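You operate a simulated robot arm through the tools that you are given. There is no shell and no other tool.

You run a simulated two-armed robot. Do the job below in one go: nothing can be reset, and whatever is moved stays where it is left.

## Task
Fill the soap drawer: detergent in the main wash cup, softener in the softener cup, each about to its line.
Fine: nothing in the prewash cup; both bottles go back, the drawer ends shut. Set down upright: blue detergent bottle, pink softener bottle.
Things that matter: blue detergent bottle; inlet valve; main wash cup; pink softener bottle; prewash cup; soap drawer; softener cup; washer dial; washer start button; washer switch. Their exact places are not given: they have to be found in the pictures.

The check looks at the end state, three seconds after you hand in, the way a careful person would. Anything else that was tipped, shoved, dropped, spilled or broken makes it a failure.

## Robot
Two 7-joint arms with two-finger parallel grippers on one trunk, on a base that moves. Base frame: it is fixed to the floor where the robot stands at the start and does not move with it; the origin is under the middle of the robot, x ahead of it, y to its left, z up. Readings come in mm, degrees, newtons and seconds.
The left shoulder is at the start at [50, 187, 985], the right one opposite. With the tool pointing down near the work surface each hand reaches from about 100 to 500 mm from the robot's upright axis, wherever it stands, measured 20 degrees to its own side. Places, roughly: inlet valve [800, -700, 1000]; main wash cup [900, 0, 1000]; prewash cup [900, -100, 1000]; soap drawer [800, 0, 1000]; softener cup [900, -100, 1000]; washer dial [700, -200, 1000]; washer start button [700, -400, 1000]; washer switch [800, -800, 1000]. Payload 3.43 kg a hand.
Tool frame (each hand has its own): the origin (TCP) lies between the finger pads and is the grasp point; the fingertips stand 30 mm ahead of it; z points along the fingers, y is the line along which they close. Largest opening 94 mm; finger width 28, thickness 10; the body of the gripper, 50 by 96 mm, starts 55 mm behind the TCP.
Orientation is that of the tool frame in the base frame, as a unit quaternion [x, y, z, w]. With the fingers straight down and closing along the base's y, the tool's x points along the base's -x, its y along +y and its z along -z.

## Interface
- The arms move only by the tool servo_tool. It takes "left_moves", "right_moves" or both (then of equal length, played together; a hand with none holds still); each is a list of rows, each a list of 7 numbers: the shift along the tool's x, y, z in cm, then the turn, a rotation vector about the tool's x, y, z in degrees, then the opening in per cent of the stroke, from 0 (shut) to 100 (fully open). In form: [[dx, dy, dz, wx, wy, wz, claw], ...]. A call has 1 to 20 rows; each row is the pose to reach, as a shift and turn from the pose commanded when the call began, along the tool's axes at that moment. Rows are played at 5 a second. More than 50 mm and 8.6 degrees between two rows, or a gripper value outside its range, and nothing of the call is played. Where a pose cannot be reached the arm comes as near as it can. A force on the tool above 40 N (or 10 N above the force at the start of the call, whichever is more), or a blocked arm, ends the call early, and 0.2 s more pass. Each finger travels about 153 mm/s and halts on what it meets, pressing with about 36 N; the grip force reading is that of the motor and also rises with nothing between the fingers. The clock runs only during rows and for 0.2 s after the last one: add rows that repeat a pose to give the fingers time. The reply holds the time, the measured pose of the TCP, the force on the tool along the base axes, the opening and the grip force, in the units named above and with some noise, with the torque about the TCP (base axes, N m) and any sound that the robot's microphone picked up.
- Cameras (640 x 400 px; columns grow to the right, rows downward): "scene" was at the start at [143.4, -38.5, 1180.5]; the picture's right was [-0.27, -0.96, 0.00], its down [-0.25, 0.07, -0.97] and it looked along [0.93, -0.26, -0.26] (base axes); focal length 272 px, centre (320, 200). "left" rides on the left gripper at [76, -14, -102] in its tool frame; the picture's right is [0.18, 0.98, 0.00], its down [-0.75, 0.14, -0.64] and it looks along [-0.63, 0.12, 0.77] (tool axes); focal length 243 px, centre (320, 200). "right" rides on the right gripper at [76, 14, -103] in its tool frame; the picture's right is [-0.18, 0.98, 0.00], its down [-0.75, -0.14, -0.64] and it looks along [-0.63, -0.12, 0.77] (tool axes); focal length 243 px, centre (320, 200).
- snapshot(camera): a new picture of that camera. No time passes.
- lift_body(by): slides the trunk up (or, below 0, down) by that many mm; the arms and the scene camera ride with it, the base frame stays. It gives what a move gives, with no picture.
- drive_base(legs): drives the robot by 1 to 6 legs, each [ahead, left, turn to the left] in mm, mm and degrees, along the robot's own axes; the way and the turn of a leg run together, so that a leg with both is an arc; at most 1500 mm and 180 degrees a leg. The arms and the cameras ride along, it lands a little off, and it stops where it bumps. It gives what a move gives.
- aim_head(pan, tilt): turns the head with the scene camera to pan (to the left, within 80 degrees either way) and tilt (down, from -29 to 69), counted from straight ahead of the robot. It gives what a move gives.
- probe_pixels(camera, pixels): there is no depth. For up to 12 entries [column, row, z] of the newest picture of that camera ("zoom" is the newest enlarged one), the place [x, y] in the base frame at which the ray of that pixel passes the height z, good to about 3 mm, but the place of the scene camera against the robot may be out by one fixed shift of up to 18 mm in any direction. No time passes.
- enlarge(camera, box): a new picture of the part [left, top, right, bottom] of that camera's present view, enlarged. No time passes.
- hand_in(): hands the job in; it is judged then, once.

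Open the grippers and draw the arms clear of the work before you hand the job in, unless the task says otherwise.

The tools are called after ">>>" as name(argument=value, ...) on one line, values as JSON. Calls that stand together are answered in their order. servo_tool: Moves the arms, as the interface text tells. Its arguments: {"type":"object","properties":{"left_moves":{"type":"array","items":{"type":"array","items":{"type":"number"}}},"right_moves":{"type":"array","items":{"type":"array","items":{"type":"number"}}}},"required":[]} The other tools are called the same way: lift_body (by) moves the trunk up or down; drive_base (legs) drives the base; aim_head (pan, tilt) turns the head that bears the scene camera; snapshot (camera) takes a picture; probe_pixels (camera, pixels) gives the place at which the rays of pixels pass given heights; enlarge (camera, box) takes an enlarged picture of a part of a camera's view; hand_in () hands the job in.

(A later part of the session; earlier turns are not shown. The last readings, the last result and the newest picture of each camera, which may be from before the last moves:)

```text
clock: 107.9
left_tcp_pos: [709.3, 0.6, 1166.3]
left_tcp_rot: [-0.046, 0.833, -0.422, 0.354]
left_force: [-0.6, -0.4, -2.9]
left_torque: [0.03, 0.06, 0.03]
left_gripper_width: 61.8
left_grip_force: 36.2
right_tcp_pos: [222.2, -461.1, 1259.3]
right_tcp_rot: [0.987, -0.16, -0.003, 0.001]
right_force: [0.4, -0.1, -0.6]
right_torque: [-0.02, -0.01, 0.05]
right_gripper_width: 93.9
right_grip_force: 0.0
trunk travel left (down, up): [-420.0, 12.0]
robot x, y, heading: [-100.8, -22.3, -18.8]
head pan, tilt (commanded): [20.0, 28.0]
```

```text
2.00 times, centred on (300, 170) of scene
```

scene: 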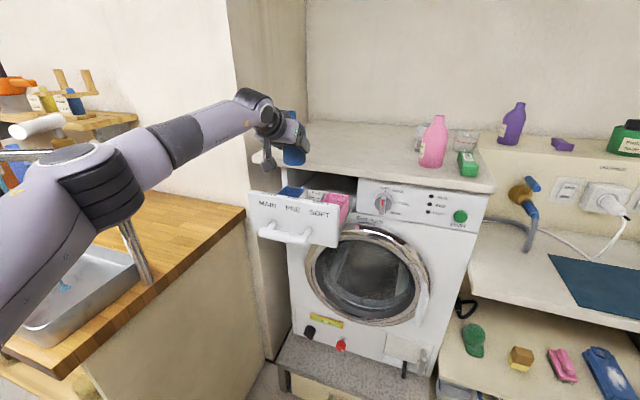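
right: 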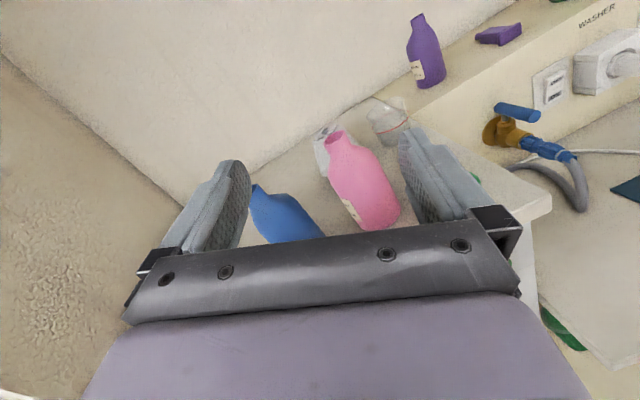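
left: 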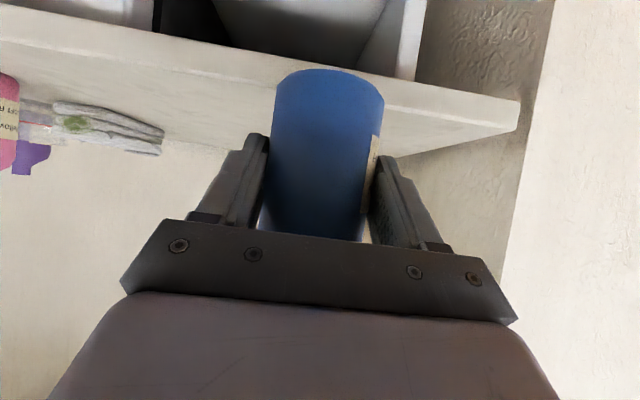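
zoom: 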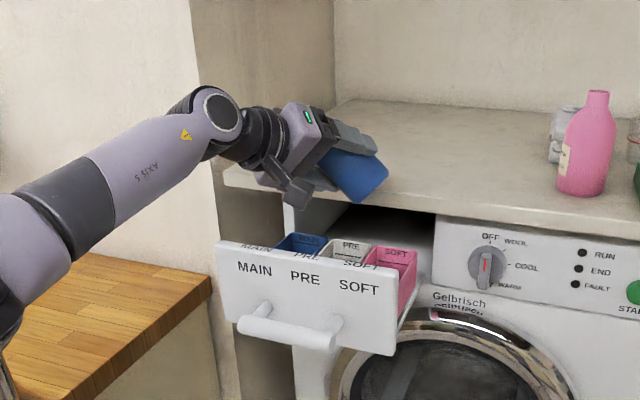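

No flow yet at 48°. I tip on to 64° and look again.

>>> servo_tool(left_moves=[[0.33, -0.36, 0.23, 4.66, 0, -6.5, 45], [0.57, -0.63, 0.41, 9.33, 0, -13, 45], [0.57, -0.63, 0.41, 9.33, 0, -13, 45]])

>>> enlarge(camera="scene", box=[240, 110, 360, 210])

>>> snapshot(camera="left")

```text
clock: 108.7
left_tcp_pos: [706.0, -9.1, 1165.0]
left_tcp_rot: [-0.111, 0.786, -0.526, 0.306]
left_force: [-0.7, 0.1, -2.4]
left_torque: [0.03, 0.03, 0.03]
left_gripper_width: 61.5
left_grip_force: 36.0
right_tcp_pos: [221.8, -461.2, 1259.3]
right_tcp_rot: [0.987, -0.16, -0.003, 0.0]
right_force: [0.4, 0.3, 0.0]
right_torque: [-0.01, -0.02, 0.04]
right_gripper_width: 94.0
right_grip_force: 0.1
trunk travel left (down, up): [-420.0, 12.0]
robot x, y, heading: [-98.4, -21.9, -19.1]
head pan, tilt (commanded): [20.0, 28.0]
```

```text
4.00 times, centred on (300, 160) of scene
```

zoom: 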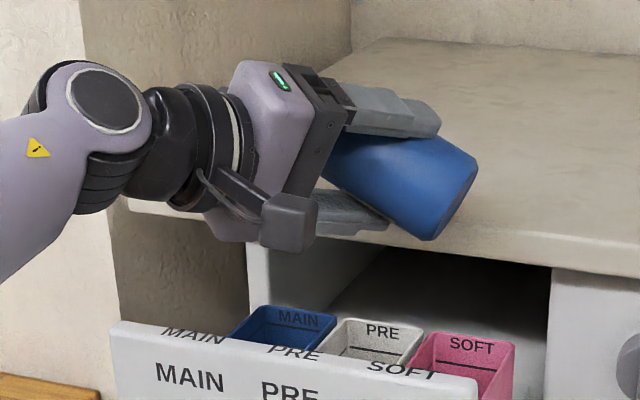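

```text
taken
```

left: 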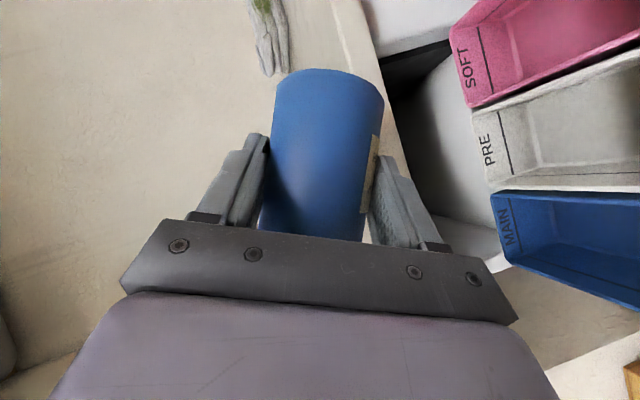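

The left camera now looks right into the cups — the main cup is empty at (570,240). I tip on to 72°.

>>> servo_tool(left_moves=[[0.1, -0.06, 0.07, 2.33, 0, -3.25, 45], [0.18, -0.11, 0.13, 4.66, 0, -6.5, 45]])

>>> snapshot(camera="left")

```text
clock: 109.3
left_tcp_pos: [703.9, -12.3, 1165.6]
left_tcp_rot: [-0.143, 0.757, -0.573, 0.279]
left_force: [0.0, -0.8, -2.4]
left_torque: [0.05, 0.03, 0.01]
left_gripper_width: 61.9
left_grip_force: 35.9
right_tcp_pos: [222.4, -461.1, 1257.8]
right_tcp_rot: [0.987, -0.16, -0.002, 0.001]
right_force: [-0.5, 0.7, 0.4]
right_torque: [0.02, 0.0, 0.02]
right_gripper_width: 94.1
right_grip_force: 0.2
trunk travel left (down, up): [-420.0, 12.0]
robot x, y, heading: [-96.9, -22.9, -18.7]
head pan, tilt (commanded): [20.0, 28.0]
```

```text
taken
```

left: 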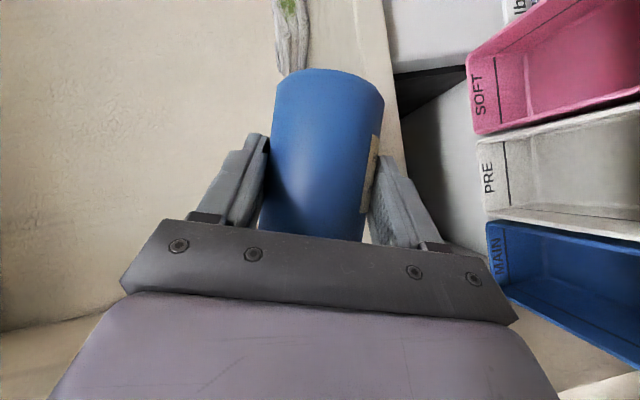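

Still no flow at 72°. I tip on to 80°.

>>> servo_tool(left_moves=[[0.04, -0.02, 0.03, 2.33, 0, -3.25, 45], [0.08, -0.03, 0.06, 4.66, 0, -6.5, 45]])

>>> snapshot(camera="left")

```text
clock: 109.9
left_tcp_pos: [703.4, -11.8, 1165.9]
left_tcp_rot: [-0.174, 0.724, -0.619, 0.252]
left_force: [0.8, -0.2, -2.4]
left_torque: [0.02, 0.03, 0.0]
left_gripper_width: 61.4
left_grip_force: 36.1
right_tcp_pos: [221.9, -460.6, 1258.5]
right_tcp_rot: [0.987, -0.16, -0.003, 0.001]
right_force: [0.2, 0.2, 0.5]
right_torque: [-0.02, -0.05, -0.03]
right_gripper_width: 93.9
right_grip_force: 0.0
trunk travel left (down, up): [-420.0, 12.0]
robot x, y, heading: [-94.2, -25.1, -18.8]
head pan, tilt (commanded): [20.0, 28.0]
```

```text
taken
```

left: 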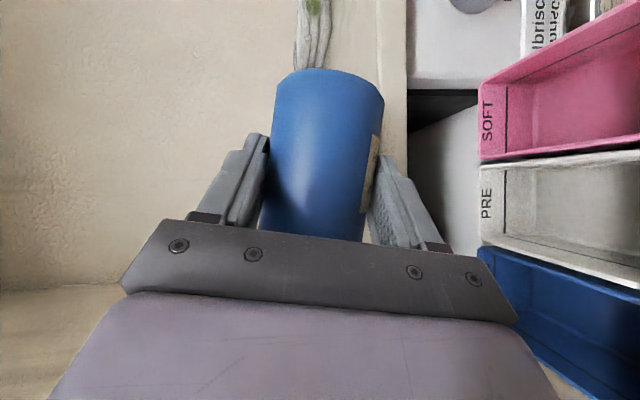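

No flow at 80° either, so the bottle isn't very full. I go to 88° in small steps.

>>> servo_tool(left_moves=[[0, 0, 0, 2.33, 0, -3.25, 45], [-0.05, 0, -0.04, 4.66, 0, -6.5, 45]])

>>> snapshot(camera="left")

>>> enlarge(camera="scene", box=[240, 110, 360, 210])

```text
clock: 110.5
left_tcp_pos: [703.6, -11.4, 1166.1]
left_tcp_rot: [-0.205, 0.687, -0.661, 0.224]
left_force: [0.5, -0.4, -2.4]
left_torque: [0.02, 0.01, 0.03]
left_gripper_width: 61.6
left_grip_force: 35.9
right_tcp_pos: [222.1, -460.5, 1259.1]
right_tcp_rot: [0.987, -0.16, -0.003, 0.001]
right_force: [-0.4, -0.8, 0.6]
right_torque: [-0.02, 0.01, 0.01]
right_gripper_width: 94.1
right_grip_force: 0.1
trunk travel left (down, up): [-420.0, 12.0]
robot x, y, heading: [-93.9, -25.3, -18.8]
head pan, tilt (commanded): [20.0, 28.0]
```

```text
taken
```

left: 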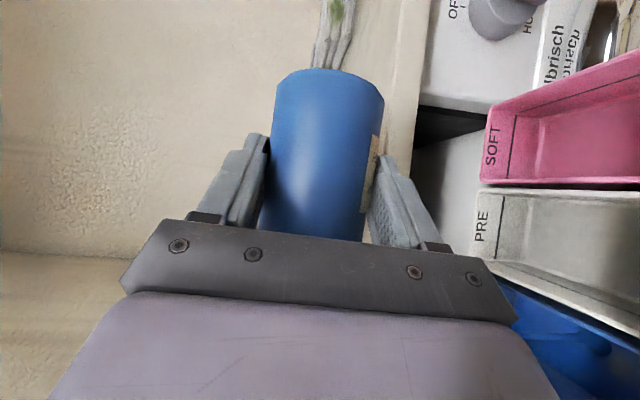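

```text
4.00 times, centred on (300, 160) of scene
```

zoom: 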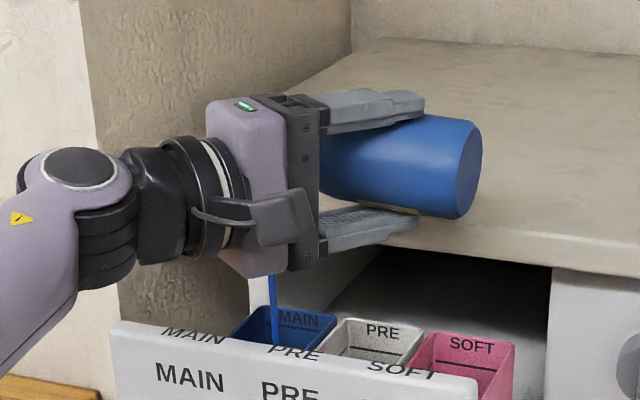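

A blue stream runs from the bottle and lands inside the main cup at about (274,340) of the zoom. I verify where it passes the rim height.

>>> probe_pixels(camera="zoom", pixels=[[273, 320, 1022], [274, 340, 1010], [270, 285, 1080]])

>>> servo_tool(left_moves=[[0, 0, 0, 0, 0, 0, 45], [0, 0, 0, 0, 0, 0, 45]])

>>> enlarge(camera="scene", box=[260, 150, 356, 210])

>>> enlarge(camera="left", box=[440, 200, 640, 400])

```text
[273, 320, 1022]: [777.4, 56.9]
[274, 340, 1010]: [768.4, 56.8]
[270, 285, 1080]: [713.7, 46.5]
```

```text
clock: 111.1
left_tcp_pos: [703.8, -12.1, 1166.9]
left_tcp_rot: [-0.205, 0.687, -0.66, 0.223]
left_force: [0.4, -0.8, -3.1]
left_torque: [-0.01, 0.02, -0.01]
left_gripper_width: 61.3
left_grip_force: 36.4
right_tcp_pos: [223.2, -461.3, 1258.2]
right_tcp_rot: [0.987, -0.16, -0.002, 0.001]
right_force: [1.0, 0.1, -0.2]
right_torque: [-0.02, 0.0, 0.0]
right_gripper_width: 94.0
right_grip_force: 0.0
trunk travel left (down, up): [-420.0, 12.0]
robot x, y, heading: [-98.0, -20.5, -18.9]
head pan, tilt (commanded): [20.0, 28.0]
```

```text
6.67 times, centred on (308, 180) of scene
```

zoom: 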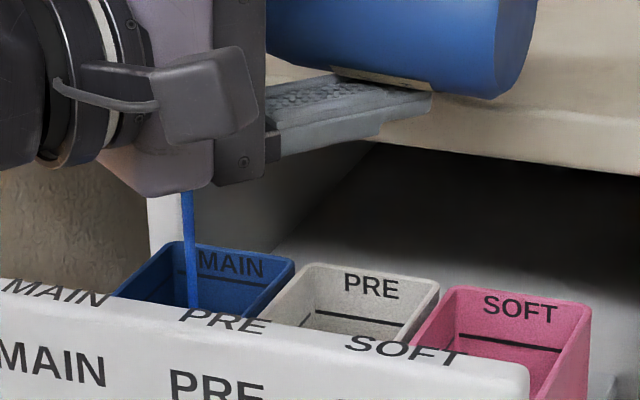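

```text
2.00 times, centred on (540, 300) of left
```

zoom: 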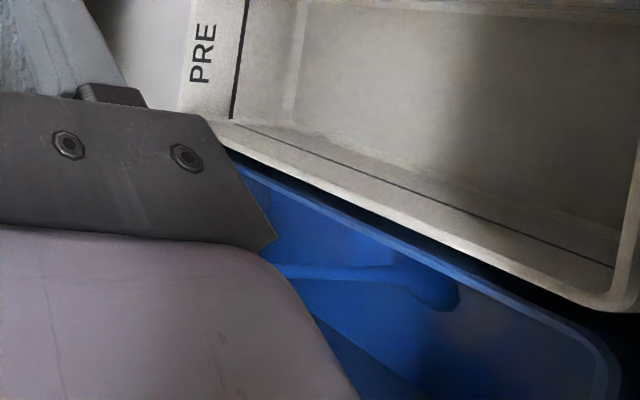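

The stream falls straight down inside the main cup (b≈293). I hold this tilt for a second and watch the level.

>>> servo_tool(left_moves=[[0, 0, 0, 0, 0, 0, 45], [0, 0, 0, 0, 0, 0, 45], [0, 0, 0, 0, 0, 0, 45], [0, 0, 0, 0, 0, 0, 45]])

>>> enlarge(camera="scene", box=[264, 170, 328, 210])

>>> enlarge(camera="left", box=[480, 260, 640, 400])

```text
clock: 112.1
left_tcp_pos: [703.8, -11.6, 1164.9]
left_tcp_rot: [-0.205, 0.687, -0.661, 0.223]
left_force: [0.0, 0.0, -2.6]
left_torque: [0.02, 0.04, -0.01]
left_gripper_width: 61.4
left_grip_force: 36.3
right_tcp_pos: [223.4, -460.2, 1257.6]
right_tcp_rot: [0.987, -0.161, -0.003, 0.001]
right_force: [0.0, 0.2, 0.0]
right_torque: [-0.04, 0.01, 0.03]
right_gripper_width: 93.9
right_grip_force: 0.0
trunk travel left (down, up): [-420.0, 12.0]
robot x, y, heading: [-100.9, -24.8, -19.0]
head pan, tilt (commanded): [20.0, 28.0]
```

```text
10.00 times, centred on (296, 190) of scene
```

zoom: 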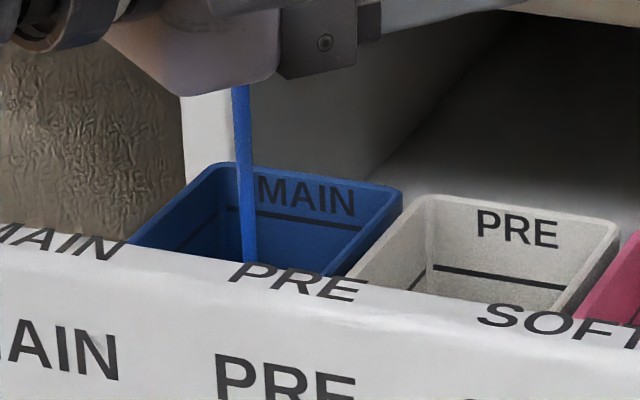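

```text
2.86 times, centred on (560, 330) of left
```

zoom: 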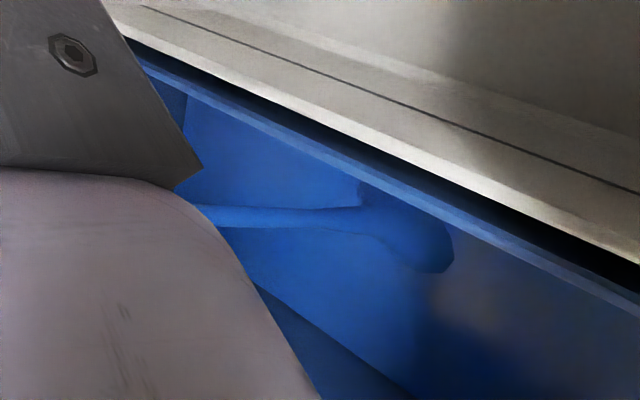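

The line on the main cup's back wall is sharp in the 10x view, and the level is still below what's visible. I keep pouring for 2 s.

>>> servo_tool(left_moves=[[0, 0, 0, 0, 0, 0, 45], [0, 0, 0, 0, 0, 0, 45], [0, 0, 0, 0, 0, 0, 45], [0, 0, 0, 0, 0, 0, 45], [0, 0, 0, 0, 0, 0, 45], [0, 0, 0, 0, 0, 0, 45], [0, 0, 0, 0, 0, 0, 45], [0, 0, 0, 0, 0, 0, 45], [0, 0, 0, 0, 0, 0, 45], [0, 0, 0, 0, 0, 0, 45]])

>>> enlarge(camera="scene", box=[264, 170, 328, 210])

>>> enlarge(camera="left", box=[480, 260, 640, 400])

```text
clock: 114.3
left_tcp_pos: [703.8, -11.1, 1166.6]
left_tcp_rot: [-0.205, 0.687, -0.66, 0.224]
left_force: [-0.1, 0.1, -2.7]
left_torque: [0.01, 0.02, -0.01]
left_gripper_width: 61.6
left_grip_force: 34.9
right_tcp_pos: [222.6, -459.7, 1258.2]
right_tcp_rot: [0.987, -0.159, -0.003, 0.0]
right_force: [0.3, -0.1, 0.5]
right_torque: [0.0, 0.03, 0.02]
right_gripper_width: 93.9
right_grip_force: 0.0
trunk travel left (down, up): [-420.0, 12.0]
robot x, y, heading: [-100.7, -21.3, -18.7]
head pan, tilt (commanded): [20.0, 28.0]
```

```text
10.00 times, centred on (296, 190) of scene
```

zoom: 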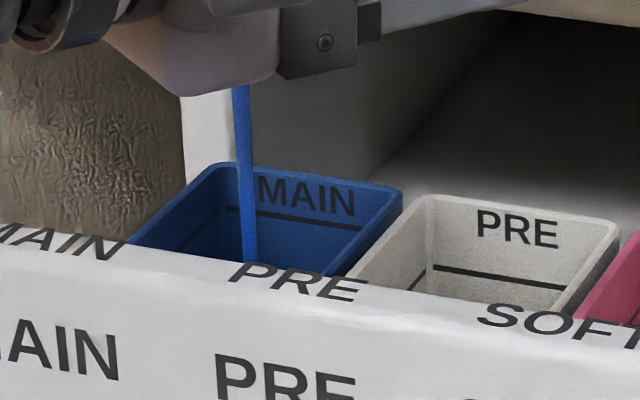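

```text
2.86 times, centred on (560, 330) of left
```

zoom: 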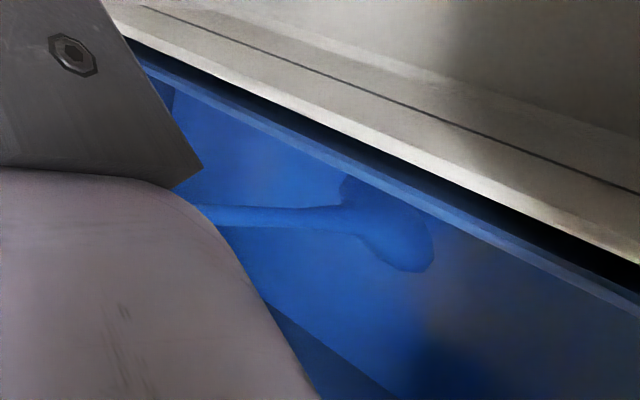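

The surface is rising steadily (the stream's splash moved up). I pour 3 s more and look again.

>>> servo_tool(left_moves=[[0, 0, 0, 0, 0, 0, 45], [0, 0, 0, 0, 0, 0, 45], [0, 0, 0, 0, 0, 0, 45], [0, 0, 0, 0, 0, 0, 45], [0, 0, 0, 0, 0, 0, 45], [0, 0, 0, 0, 0, 0, 45], [0, 0, 0, 0, 0, 0, 45], [0, 0, 0, 0, 0, 0, 45], [0, 0, 0, 0, 0, 0, 45], [0, 0, 0, 0, 0, 0, 45], [0, 0, 0, 0, 0, 0, 45], [0, 0, 0, 0, 0, 0, 45], [0, 0, 0, 0, 0, 0, 45], [0, 0, 0, 0, 0, 0, 45]])

>>> enlarge(camera="scene", box=[264, 170, 328, 210])

>>> enlarge(camera="left", box=[480, 260, 640, 400])

```text
clock: 117.3
left_tcp_pos: [703.9, -11.5, 1166.5]
left_tcp_rot: [-0.204, 0.687, -0.661, 0.223]
left_force: [-0.8, -0.3, -2.0]
left_torque: [0.01, 0.0, 0.02]
left_gripper_width: 61.4
left_grip_force: 36.1
right_tcp_pos: [222.6, -461.8, 1258.2]
right_tcp_rot: [0.987, -0.159, -0.002, 0.0]
right_force: [-0.1, 0.4, 0.4]
right_torque: [0.0, 0.0, -0.05]
right_gripper_width: 93.9
right_grip_force: 0.2
trunk travel left (down, up): [-420.0, 12.0]
robot x, y, heading: [-95.2, -23.6, -18.9]
head pan, tilt (commanded): [20.0, 28.0]
```

```text
10.00 times, centred on (296, 190) of scene
```

zoom: 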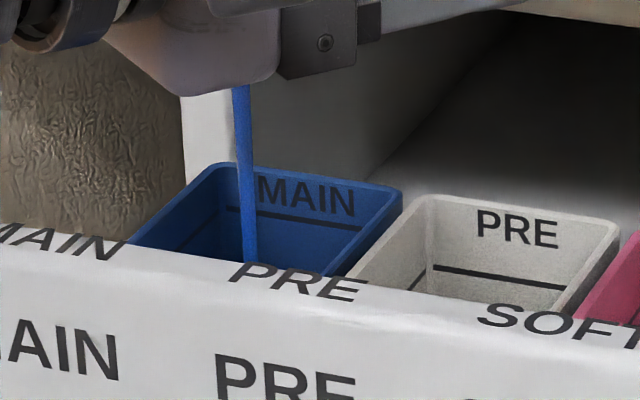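

```text
2.86 times, centred on (560, 330) of left
```

zoom: 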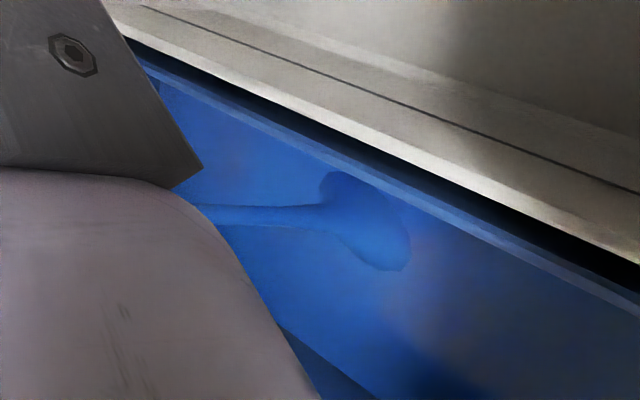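

The level rises slowly but steadily. I tip a little more, to 92°, to speed it up, and hold 2 s.

>>> servo_tool(left_moves=[[-0.04, 0, -0.03, 1.17, 0, -1.63, 45], [-0.07, 0, -0.05, 2.33, 0, -3.25, 45], [-0.07, 0, -0.05, 2.33, 0, -3.25, 45], [-0.07, 0, -0.05, 2.33, 0, -3.25, 45], [-0.07, 0, -0.05, 2.33, 0, -3.25, 45], [-0.07, 0, -0.05, 2.33, 0, -3.25, 45], [-0.07, 0, -0.05, 2.33, 0, -3.25, 45], [-0.07, 0, -0.05, 2.33, 0, -3.25, 45], [-0.07, 0, -0.05, 2.33, 0, -3.25, 45], [-0.07, 0, -0.05, 2.33, 0, -3.25, 45]])

>>> enlarge(camera="scene", box=[264, 170, 328, 210])

>>> enlarge(camera="left", box=[480, 260, 640, 400])

```text
clock: 119.5
left_tcp_pos: [704.7, -11.7, 1165.8]
left_tcp_rot: [0.219, -0.667, 0.681, -0.21]
left_force: [0.0, -0.7, -2.4]
left_torque: [0.03, 0.02, -0.02]
left_gripper_width: 61.3
left_grip_force: 36.6
right_tcp_pos: [222.1, -461.1, 1257.9]
right_tcp_rot: [0.987, -0.161, -0.002, 0.0]
right_force: [-0.9, -0.5, -0.4]
right_torque: [0.0, 0.0, 0.0]
right_gripper_width: 94.0
right_grip_force: 0.1
trunk travel left (down, up): [-420.0, 12.0]
robot x, y, heading: [-97.3, -26.6, -18.8]
head pan, tilt (commanded): [20.0, 28.0]
```

```text
10.00 times, centred on (296, 190) of scene
```

zoom: 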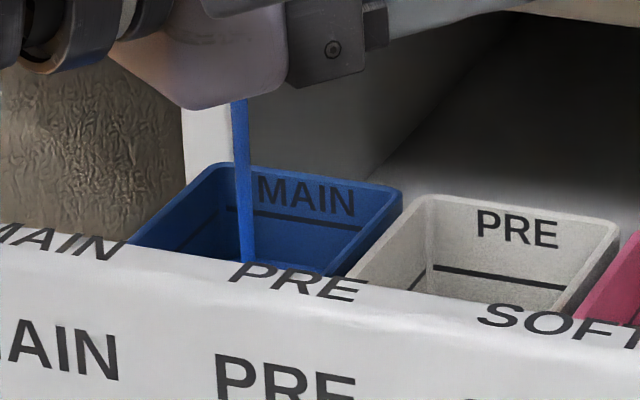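

```text
2.86 times, centred on (560, 330) of left
```

zoom: 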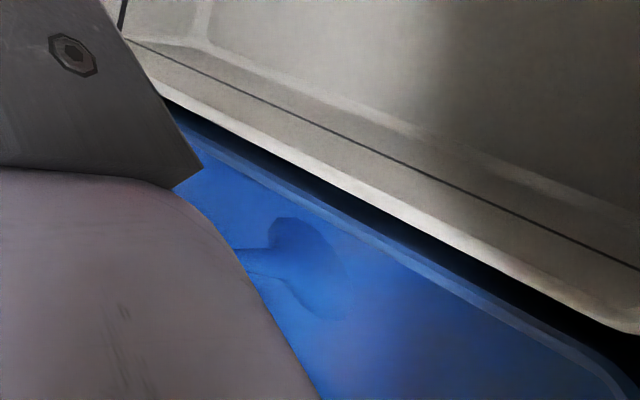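

The surface begins to show at the bottom of the visible back wall (~(310,266)). I hold for 1.6 s more.

>>> servo_tool(left_moves=[[0, 0, 0, 0, 0, 0, 45], [0, 0, 0, 0, 0, 0, 45], [0, 0, 0, 0, 0, 0, 45], [0, 0, 0, 0, 0, 0, 45], [0, 0, 0, 0, 0, 0, 45], [0, 0, 0, 0, 0, 0, 45], [0, 0, 0, 0, 0, 0, 45]])

>>> enlarge(camera="scene", box=[272, 180, 312, 205])

>>> enlarge(camera="left", box=[480, 260, 640, 400])

```text
clock: 121.1
left_tcp_pos: [705.2, -11.4, 1165.1]
left_tcp_rot: [0.22, -0.668, 0.68, -0.21]
left_force: [0.2, -0.5, -0.5]
left_torque: [-0.01, 0.04, -0.01]
left_gripper_width: 61.0
left_grip_force: 36.1
right_tcp_pos: [222.3, -461.3, 1258.4]
right_tcp_rot: [0.987, -0.16, -0.002, 0.0]
right_force: [-0.4, -0.6, 0.0]
right_torque: [-0.01, 0.01, 0.0]
right_gripper_width: 94.1
right_grip_force: 0.0
trunk travel left (down, up): [-420.0, 12.0]
robot x, y, heading: [-98.4, -21.9, -18.7]
head pan, tilt (commanded): [20.0, 28.0]
```

```text
16.00 times, centred on (292, 192) of scene
```

zoom: 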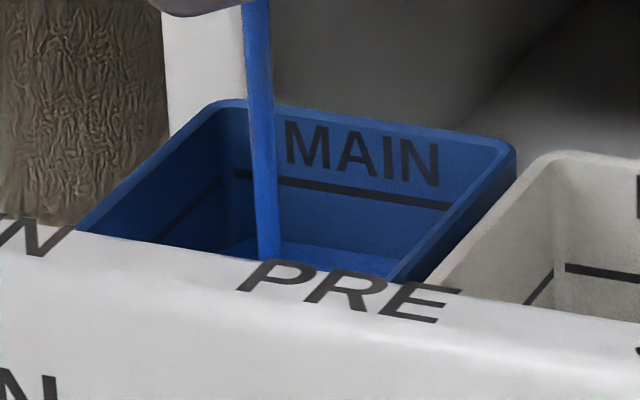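

```text
2.86 times, centred on (560, 330) of left
```

zoom: 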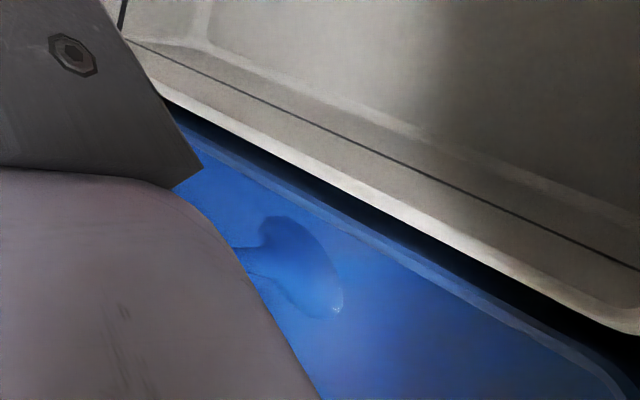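

The surface is now clear: ~60 px (16x) below the line, about 13 mm to go at roughly 1.2 mm/s. I hold 4 s more.

>>> servo_tool(left_moves=[[0, 0, 0, 0, 0, 0, 45], [0, 0, 0, 0, 0, 0, 45], [0, 0, 0, 0, 0, 0, 45], [0, 0, 0, 0, 0, 0, 45], [0, 0, 0, 0, 0, 0, 45], [0, 0, 0, 0, 0, 0, 45], [0, 0, 0, 0, 0, 0, 45], [0, 0, 0, 0, 0, 0, 45], [0, 0, 0, 0, 0, 0, 45], [0, 0, 0, 0, 0, 0, 45], [0, 0, 0, 0, 0, 0, 45], [0, 0, 0, 0, 0, 0, 45], [0, 0, 0, 0, 0, 0, 45], [0, 0, 0, 0, 0, 0, 45], [0, 0, 0, 0, 0, 0, 45], [0, 0, 0, 0, 0, 0, 45], [0, 0, 0, 0, 0, 0, 45], [0, 0, 0, 0, 0, 0, 45], [0, 0, 0, 0, 0, 0, 45]])

>>> enlarge(camera="scene", box=[272, 180, 312, 205])

```text
clock: 125.1
left_tcp_pos: [705.0, -10.8, 1165.4]
left_tcp_rot: [0.219, -0.667, 0.68, -0.21]
left_force: [-0.2, 0.6, -1.5]
left_torque: [-0.03, 0.01, -0.02]
left_gripper_width: 61.4
left_grip_force: 35.7
right_tcp_pos: [221.5, -460.9, 1257.6]
right_tcp_rot: [0.987, -0.16, -0.003, 0.001]
right_force: [-0.4, 0.0, 0.1]
right_torque: [-0.01, -0.01, -0.02]
right_gripper_width: 93.9
right_grip_force: 0.2
trunk travel left (down, up): [-420.0, 12.0]
robot x, y, heading: [-97.9, -26.8, -19.0]
head pan, tilt (commanded): [20.0, 28.0]
```

```text
16.00 times, centred on (292, 192) of scene
```

zoom: 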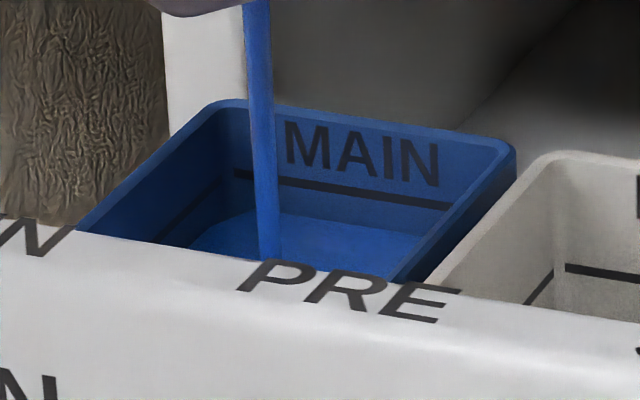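

The surface has risen to ~32 px (16x) below the line, at ~7 px/s. I hold another 3 s.

>>> servo_tool(left_moves=[[0, 0, 0, 0, 0, 0, 45], [0, 0, 0, 0, 0, 0, 45], [0, 0, 0, 0, 0, 0, 45], [0, 0, 0, 0, 0, 0, 45], [0, 0, 0, 0, 0, 0, 45], [0, 0, 0, 0, 0, 0, 45], [0, 0, 0, 0, 0, 0, 45], [0, 0, 0, 0, 0, 0, 45], [0, 0, 0, 0, 0, 0, 45], [0, 0, 0, 0, 0, 0, 45], [0, 0, 0, 0, 0, 0, 45], [0, 0, 0, 0, 0, 0, 45], [0, 0, 0, 0, 0, 0, 45], [0, 0, 0, 0, 0, 0, 45]])

>>> enlarge(camera="scene", box=[272, 180, 312, 205])

```text
clock: 128.1
left_tcp_pos: [705.0, -11.7, 1165.3]
left_tcp_rot: [0.22, -0.667, 0.681, -0.209]
left_force: [0.7, 0.5, -1.1]
left_torque: [0.03, 0.0, 0.03]
left_gripper_width: 61.3
left_grip_force: 35.5
right_tcp_pos: [222.8, -460.3, 1258.1]
right_tcp_rot: [0.987, -0.16, -0.003, 0.001]
right_force: [0.7, -0.8, 0.6]
right_torque: [-0.01, -0.03, -0.01]
right_gripper_width: 94.0
right_grip_force: 0.0
trunk travel left (down, up): [-420.0, 12.0]
robot x, y, heading: [-96.5, -24.1, -19.0]
head pan, tilt (commanded): [20.0, 28.0]
```

```text
16.00 times, centred on (292, 192) of scene
```

zoom: 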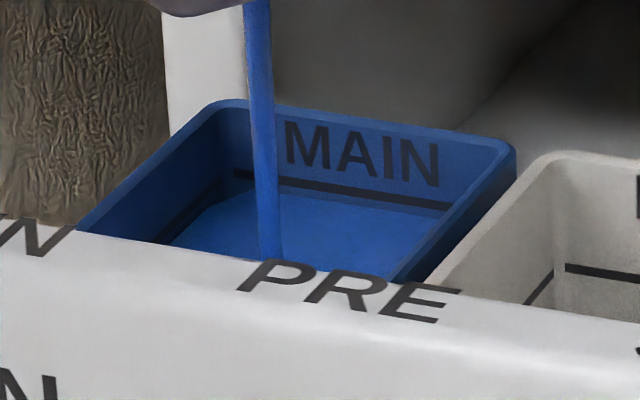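

The surface is just under the line (~13 px at 16x to its middle). I hold ~1.4 s more and then tip the bottle back up, keeping the lip over the cup.

>>> servo_tool(left_moves=[[0, 0, 0, 0, 0, 0, 45], [0, 0, 0, 0, 0, 0, 45], [0, 0, 0, 0, 0, 0, 45], [0, 0, 0, 0, 0, 0, 45], [0, 0, 0, 0, 0, 0, 45], [0, 0, 0, 0, 0, 0, 45], [0, 0, 0, 0, 0, 0, 45], [0.12, 0, 0.09, -4.66, 0, 6.5, 45], [0.1, 0, 0.07, -9.33, 0, 13, 45], [-0.03, 0, -0.02, -14, 0, 19.5, 45], [-0.3, -0.01, -0.22, -18.7, 0, 26, 45], [-0.69, -0.03, -0.5, -23.3, 0, 32.5, 45], [-1.18, -0.05, -0.85, -28, 0, 39, 45], [-1.18, -0.05, -0.85, -28, 0, 39, 45]])

>>> enlarge(camera="scene", box=[272, 180, 312, 205])

>>> snapshot(camera="left")

```text
clock: 131.1
left_tcp_pos: [710.0, 3.7, 1166.2]
left_tcp_rot: [-0.029, 0.844, -0.393, 0.364]
left_force: [-0.3, -0.9, -1.1]
left_torque: [0.02, 0.04, 0.0]
left_gripper_width: 61.2
left_grip_force: 35.9
right_tcp_pos: [222.4, -459.5, 1257.6]
right_tcp_rot: [0.987, -0.16, -0.003, 0.001]
right_force: [-0.2, 0.7, 0.0]
right_torque: [0.0, 0.0, 0.0]
right_gripper_width: 94.0
right_grip_force: 0.0
trunk travel left (down, up): [-420.0, 12.0]
robot x, y, heading: [-96.8, -23.9, -18.8]
head pan, tilt (commanded): [20.0, 28.0]
```

```text
16.00 times, centred on (292, 192) of scene
```

zoom: 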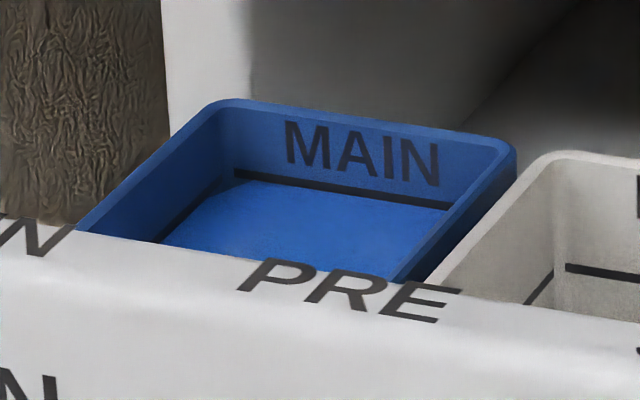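

```text
taken
```

left: 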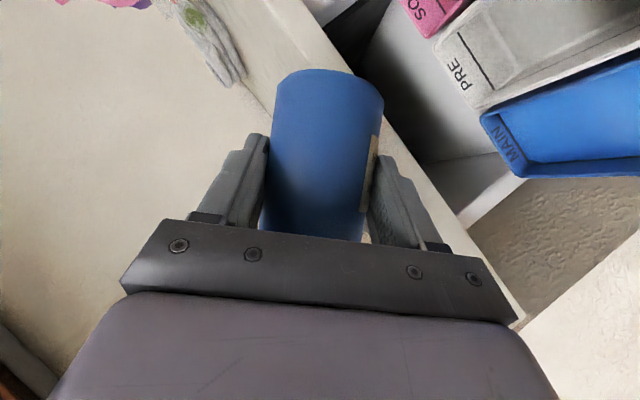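

The main cup is filled right to its line and the flow has stopped. I bring the bottle fully upright now.

>>> servo_tool(left_moves=[[-0.42, 0.54, -0.3, -4.66, 0, 6.5, 45], [-0.9, 1.14, -0.64, -9.33, 0, 13, 45], [-1.43, 1.83, -1.03, -14, 0, 19.5, 45], [-1.69, 2.16, -1.22, -18.7, 0, 26, 45], [-1.69, 2.16, -1.22, -23.3, 0, 32.5, 45], [-1.69, 2.16, -1.22, -25.65, 0, 35.8, 45], [-1.69, 2.16, -1.22, -25.65, 0, 35.8, 45]])

>>> snapshot(camera="scene")

```text
clock: 132.7
left_tcp_pos: [718.8, 32.1, 1167.7]
left_tcp_rot: [0.15, 0.877, -0.07, 0.451]
left_force: [0.0, 0.3, -0.6]
left_torque: [0.0, 0.03, 0.0]
left_gripper_width: 61.3
left_grip_force: 35.8
right_tcp_pos: [221.9, -461.6, 1258.0]
right_tcp_rot: [0.987, -0.16, -0.003, 0.001]
right_force: [0.1, -0.8, 0.7]
right_torque: [0.02, 0.03, -0.01]
right_gripper_width: 94.1
right_grip_force: 0.0
trunk travel left (down, up): [-420.0, 12.0]
robot x, y, heading: [-98.7, -23.8, -18.7]
head pan, tilt (commanded): [20.0, 28.0]
```

```text
taken
```

scene: 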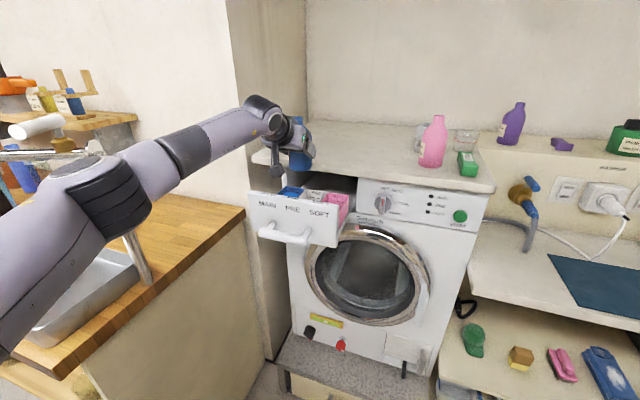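

The bottle is upright with the original orientation restored. I raise it 50 mm and carry it right, away from the drawer, in line with its old place.

>>> servo_tool(left_moves=[[-1.6, 0, -1.2, 0, 0, 0, 45], [-3.2, -1.5, -2.3, 0, 0, 0, 45], [-4.06, -5, -2.92, 0, 0, 0, 45], [-4.06, -8.5, -2.92, 0, 0, 0, 45], [-4.06, -12, -2.92, 0, 0, 0, 45], [-4.06, -15.5, -2.92, 0, 0, 0, 45], [-4.06, -19, -2.92, 0, 0, 0, 45], [-4.06, -22, -2.92, 0, 0, 0, 45], [-4.06, -22, -2.92, 0, 0, 0, 45]])

>>> drive_base(legs=[[120, 0, 0]])

>>> snapshot(camera="scene")

>>> snapshot(camera="left")

```text
clock: 134.7
left_tcp_pos: [648.4, -177.7, 1213.1]
left_tcp_rot: [0.15, 0.877, -0.07, 0.451]
left_force: [-0.7, 0.3, -2.1]
left_torque: [0.0, 0.05, -0.03]
left_gripper_width: 61.0
left_grip_force: 35.9
right_tcp_pos: [222.6, -460.3, 1258.6]
right_tcp_rot: [0.987, -0.16, -0.003, 0.0]
right_force: [0.9, 0.6, -0.1]
right_torque: [0.0, 0.0, 0.01]
right_gripper_width: 94.0
right_grip_force: 0.0
trunk travel left (down, up): [-420.0, 12.0]
robot x, y, heading: [-94.2, -20.3, -18.5]
head pan, tilt (commanded): [20.0, 28.0]
```

```text
clock: 135.9
left_tcp_pos: [758.9, -216.6, 1212.0]
left_tcp_rot: [0.151, 0.877, -0.071, 0.451]
left_force: [0.5, -1.0, -2.0]
left_torque: [0.01, 0.04, -0.03]
left_gripper_width: 61.2
left_grip_force: 35.9
right_tcp_pos: [333.2, -499.8, 1257.6]
right_tcp_rot: [0.987, -0.161, -0.002, 0.001]
right_force: [-0.7, -0.8, -0.3]
right_torque: [-0.01, -0.02, -0.01]
right_gripper_width: 94.1
right_grip_force: 0.1
trunk travel left (down, up): [-420.0, 12.0]
robot x, y, heading: [11.5, -60.8, -19.1]
head pan, tilt (commanded): [20.0, 28.0]
```

```text
taken
```

scene: 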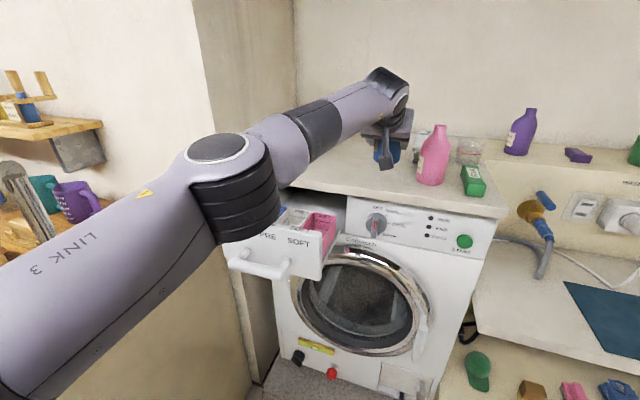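

```text
taken
```

left: 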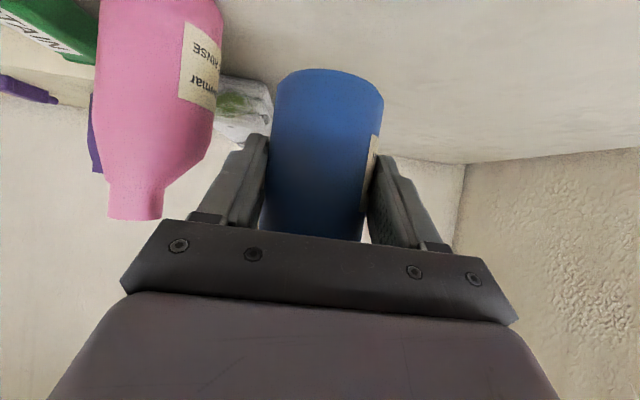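

The bottle is 24 mm short of its old place. I move it over and lower it to about 2–3 mm above the counter.

>>> servo_tool(left_moves=[[-0.7, 0.2, 1.0, 0, 0, 0, 45], [-1.4, 0.37, 1.95, 0, 0, 0, 45], [-0.2, 0.36, 2.81, 0, 0, 0, 45], [1.0, 0.35, 3.65, 0, 0, 0, 45], [1.7, 0.34, 4.2, 0, 0, 0, 45], [2.1, 0.33, 4.48, 0, 0, 0, 45], [2.1, 0.33, 4.48, 0, 0, 0, 45]])

>>> snapshot(camera="left")

```text
clock: 137.5
left_tcp_pos: [764.3, -209.9, 1165.9]
left_tcp_rot: [0.15, 0.875, -0.071, 0.455]
left_force: [2.1, -4.3, 14.0]
left_torque: [-0.69, -0.46, -0.06]
left_gripper_width: 61.1
left_grip_force: 36.1
left hand out of reach, approached as far as the arm can: row 1, 2, 3, 4, 5, 6, 7
right_tcp_pos: [331.6, -499.1, 1258.7]
right_tcp_rot: [0.987, -0.161, -0.002, 0.001]
right_force: [0.4, -0.3, 0.9]
right_torque: [0.0, -0.04, -0.02]
right_gripper_width: 93.9
right_grip_force: 0.1
trunk travel left (down, up): [-420.0, 12.0]
robot x, y, heading: [12.0, -61.1, -18.9]
head pan, tilt (commanded): [20.0, 28.0]
```

```text
taken
```

left: 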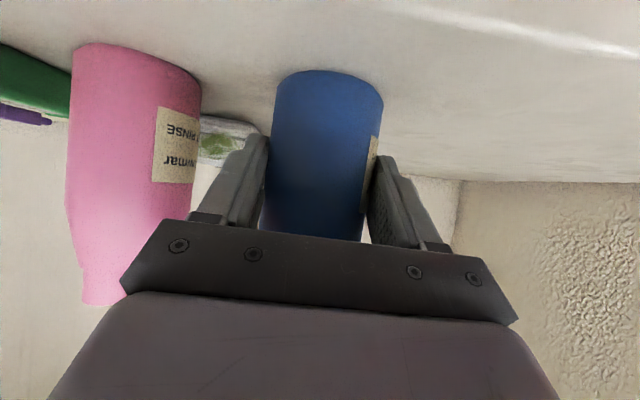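

It touched the counter 21 mm short of its place because the arm ran out of forward reach. I raise it 15 mm, drive the base 22 mm ahead, and check.

>>> servo_tool(left_moves=[[-0.6, 0, -0.45, 0, 0, 0, 45], [-1.22, 0, -0.88, 0, 0, 0, 45], [-1.22, 0, -0.88, 0, 0, 0, 45]])

>>> drive_base(legs=[[40, 0, 0]])

```text
clock: 138.3
left_tcp_pos: [766.1, -209.5, 1175.8]
left_tcp_rot: [0.15, 0.878, -0.07, 0.45]
left_force: [-0.2, -0.1, -2.1]
left_torque: [0.02, 0.05, -0.01]
left_gripper_width: 61.0
left_grip_force: 35.8
right_tcp_pos: [333.0, -499.1, 1258.6]
right_tcp_rot: [0.987, -0.161, -0.003, 0.0]
right_force: [0.9, 0.4, 0.8]
right_torque: [-0.04, -0.02, -0.02]
right_gripper_width: 93.9
right_grip_force: 0.1
trunk travel left (down, up): [-420.0, 12.0]
robot x, y, heading: [12.2, -58.8, -18.9]
head pan, tilt (commanded): [20.0, 28.0]
```

```text
clock: 139.2
left_tcp_pos: [803.9, -223.6, 1176.3]
left_tcp_rot: [0.15, 0.877, -0.07, 0.45]
left_force: [0.8, -0.6, -2.5]
left_torque: [0.01, 0.02, -0.02]
left_gripper_width: 61.2
left_grip_force: 36.2
right_tcp_pos: [370.8, -511.8, 1257.7]
right_tcp_rot: [0.987, -0.16, -0.003, 0.0]
right_force: [-0.1, 0.4, 0.0]
right_torque: [0.0, 0.01, 0.0]
right_gripper_width: 94.1
right_grip_force: 0.1
trunk travel left (down, up): [-420.0, 12.0]
robot x, y, heading: [52.3, -72.3, -19.1]
head pan, tilt (commanded): [20.0, 28.0]
```

The hand is 21 mm past now; I ease it back over the old spot and lower it to z≈1166, its original grip height.

>>> servo_tool(left_moves=[[0.6, -0.2, -0.85, 0, 0, 0, 45], [1.22, -0.4, -1.71, 0, 0, 0, 45], [1.63, -0.4, -1.42, 0, 0, 0, 45], [1.9, -0.4, -1.22, 0, 0, 0, 45], [2.03, -0.4, -1.13, 0, 0, 0, 45], [2.03, -0.4, -1.13, 0, 0, 0, 45]])

>>> enlarge(camera="scene", box=[330, 80, 490, 200])

```text
clock: 140.6
left_tcp_pos: [781.7, -219.1, 1166.9]
left_tcp_rot: [0.152, 0.877, -0.071, 0.451]
left_force: [0.1, 1.1, -2.6]
left_torque: [0.0, 0.06, 0.01]
left_gripper_width: 60.8
left_grip_force: 36.3
right_tcp_pos: [370.2, -510.9, 1258.6]
right_tcp_rot: [0.987, -0.161, -0.002, 0.0]
right_force: [0.4, 0.6, -0.1]
right_torque: [-0.02, 0.02, 0.02]
right_gripper_width: 94.1
right_grip_force: 0.0
trunk travel left (down, up): [-420.0, 12.0]
robot x, y, heading: [52.5, -77.5, -18.9]
head pan, tilt (commanded): [20.0, 28.0]
```

```text
3.33 times, centred on (410, 140) of scene
```

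zoom: 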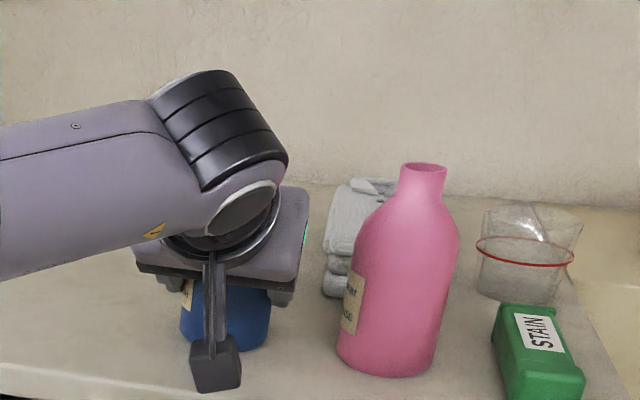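

It's still hanging free (-2.6 N). I lower it in 1 mm steps until it touches.

>>> servo_tool(left_moves=[[0.08, 0, 0.06, 0, 0, 0, 45], [0.16, 0, 0.12, 0, 0, 0, 45], [0.16, 0, 0.12, 0, 0, 0, 45]])

```text
clock: 141.4
left_tcp_pos: [782.2, -218.7, 1166.2]
left_tcp_rot: [0.15, 0.876, -0.071, 0.452]
left_force: [1.9, -0.5, 4.9]
left_torque: [-0.2, -0.27, 0.01]
left_gripper_width: 61.4
left_grip_force: 36.0
right_tcp_pos: [369.3, -511.2, 1258.3]
right_tcp_rot: [0.987, -0.161, -0.002, 0.0]
right_force: [0.0, -0.7, -0.2]
right_torque: [0.01, 0.01, -0.01]
right_gripper_width: 94.1
right_grip_force: 0.1
trunk travel left (down, up): [-420.0, 12.0]
robot x, y, heading: [47.1, -70.3, -18.8]
head pan, tilt (commanded): [20.0, 28.0]
```

The bottle stands on the counter (+5 N). I open the gripper and back off along the fingers.

>>> servo_tool(left_moves=[[0, 0, 0, 0, 0, 0, 75], [0, 0, 0, 0, 0, 0, 100], [0, 0, 0, 0, 0, 0, 100], [0, 0, -3, 0, 0, 0, 100], [0, 0, -6, 0, 0, 0, 100], [0, 0, -9, 0, 0, 0, 100], [0, 0, -12, 0, 0, 0, 100], [0, 0, -12, 0, 0, 0, 100]])

>>> snapshot(camera="left")

>>> snapshot(camera="scene")

```text
clock: 143.2
left_tcp_pos: [689.8, -188.5, 1234.3]
left_tcp_rot: [0.151, 0.877, -0.07, 0.45]
left_force: [0.1, 0.0, 0.8]
left_torque: [0.02, 0.0, -0.01]
left_gripper_width: 94.0
left_grip_force: 0.0
right_tcp_pos: [370.1, -511.0, 1258.1]
right_tcp_rot: [0.987, -0.161, -0.003, 0.0]
right_force: [-0.4, -0.2, 0.7]
right_torque: [0.0, -0.02, -0.01]
right_gripper_width: 94.1
right_grip_force: 0.0
trunk travel left (down, up): [-420.0, 12.0]
robot x, y, heading: [47.8, -75.2, -18.8]
head pan, tilt (commanded): [20.0, 28.0]
```

```text
taken
```

left: 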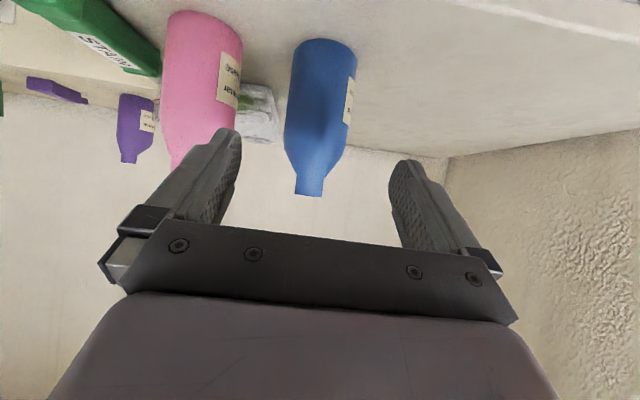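

```text
taken
```

scene: 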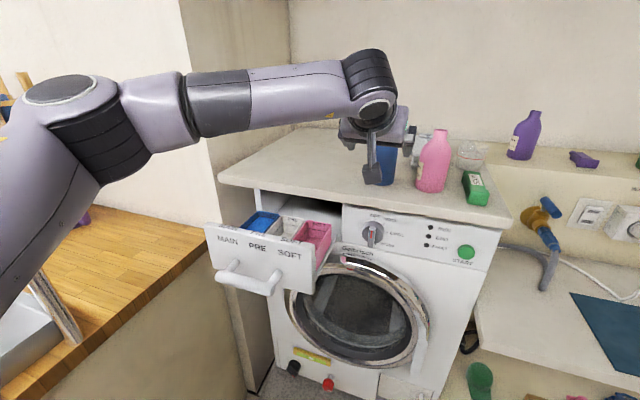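

The blue bottle stands upright at its old place. Next the pink bottle: I slide the left hand 107 mm to the right to line up with it.

>>> servo_tool(left_moves=[[0, -3.5, 0, 0, 0, 0, 100], [0, -7, 0, 0, 0, 0, 100], [0, -10.7, 0, 0, 0, 0, 100], [0, -10.7, 0, 0, 0, 0, 100]])

>>> snapshot(camera="left")

>>> enlarge(camera="left", box=[220, 20, 420, 145])

```text
clock: 144.2
left_tcp_pos: [655.8, -288.1, 1232.7]
left_tcp_rot: [0.149, 0.878, -0.07, 0.45]
left_force: [0.0, 0.0, -0.2]
left_torque: [-0.02, 0.01, -0.03]
left_gripper_width: 93.9
left_grip_force: 0.0
right_tcp_pos: [370.8, -510.5, 1258.4]
right_tcp_rot: [0.987, -0.161, -0.002, 0.001]
right_force: [0.2, 0.6, -0.4]
right_torque: [-0.04, -0.02, -0.02]
right_gripper_width: 93.9
right_grip_force: 0.1
trunk travel left (down, up): [-420.0, 12.0]
robot x, y, heading: [52.0, -74.4, -18.8]
head pan, tilt (commanded): [20.0, 28.0]
```

```text
taken
```

left: 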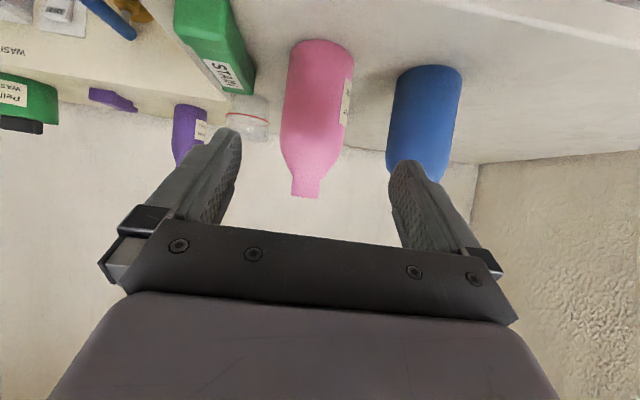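

```text
3.20 times, centred on (320, 82) of left
```

zoom: 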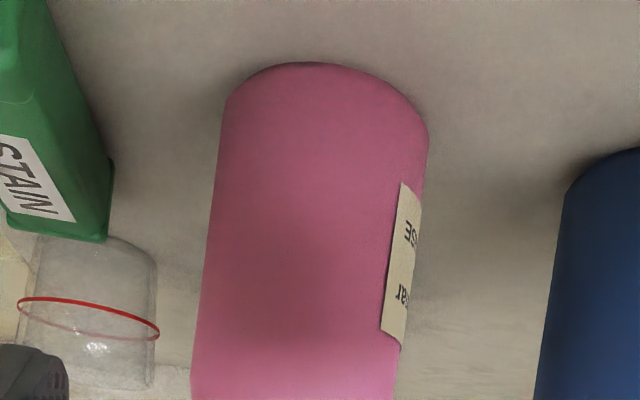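

I probe the pink bottle's base in this view to refine its place, as with the blue one.

>>> probe_pixels(camera="left", pixels=[[318.4, 39, 1115], [291, 52, 1115], [353.5, 60, 1115], [305, 196, 1245]])

```text
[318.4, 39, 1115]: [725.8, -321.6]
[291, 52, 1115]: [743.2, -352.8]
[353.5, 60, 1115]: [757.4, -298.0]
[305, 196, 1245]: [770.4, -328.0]
```

The pink axis is at a≈817, b≈-70. I shift 5.5 mm right and move in along the fingers with the gripper at 84 % to stay clear of the green box and the blue bottle.

>>> servo_tool(left_moves=[[0, -0.55, 0, 0, 0, 0, 86], [0, -0.55, 3, 0, 0, 0, 86], [0, -0.55, 6, 0, 0, 0, 86], [0, -0.55, 9, 0, 0, 0, 86], [0, -0.55, 11.8, 0, 0, 0, 86], [0, -0.55, 11.8, 0, 0, 0, 86]])

>>> snapshot(camera="left")

>>> snapshot(camera="scene")

```text
clock: 145.6
left_tcp_pos: [738.5, -308.0, 1175.1]
left_tcp_rot: [0.14, 0.878, -0.067, 0.453]
left_force: [-0.2, -0.6, 0.2]
left_torque: [0.03, 0.03, 0.0]
left_gripper_width: 80.7
left_grip_force: 0.1
left hand out of reach, approached as far as the arm can: row 5, 6
right_tcp_pos: [371.0, -512.3, 1258.1]
right_tcp_rot: [0.987, -0.161, -0.002, 0.0]
right_force: [0.3, -0.1, 0.2]
right_torque: [0.02, -0.02, -0.01]
right_gripper_width: 93.7
right_grip_force: 0.1
trunk travel left (down, up): [-420.0, 12.0]
robot x, y, heading: [53.0, -71.3, -18.6]
head pan, tilt (commanded): [20.0, 28.0]
```

```text
taken
```

left: 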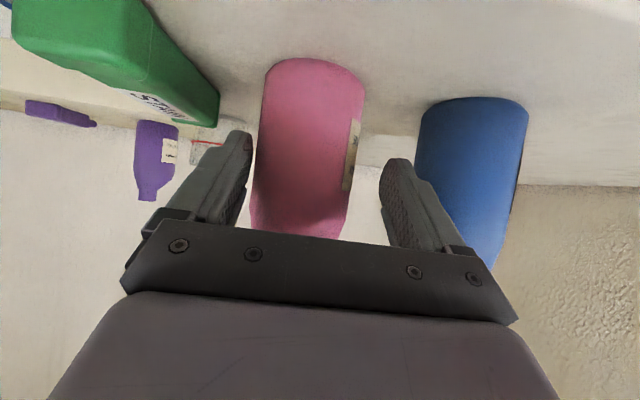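

```text
taken
```

scene: 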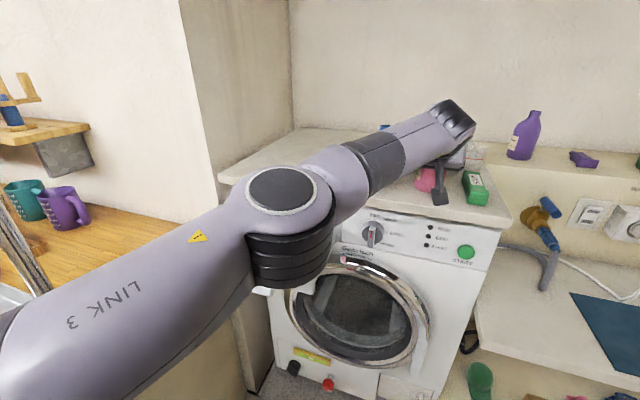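

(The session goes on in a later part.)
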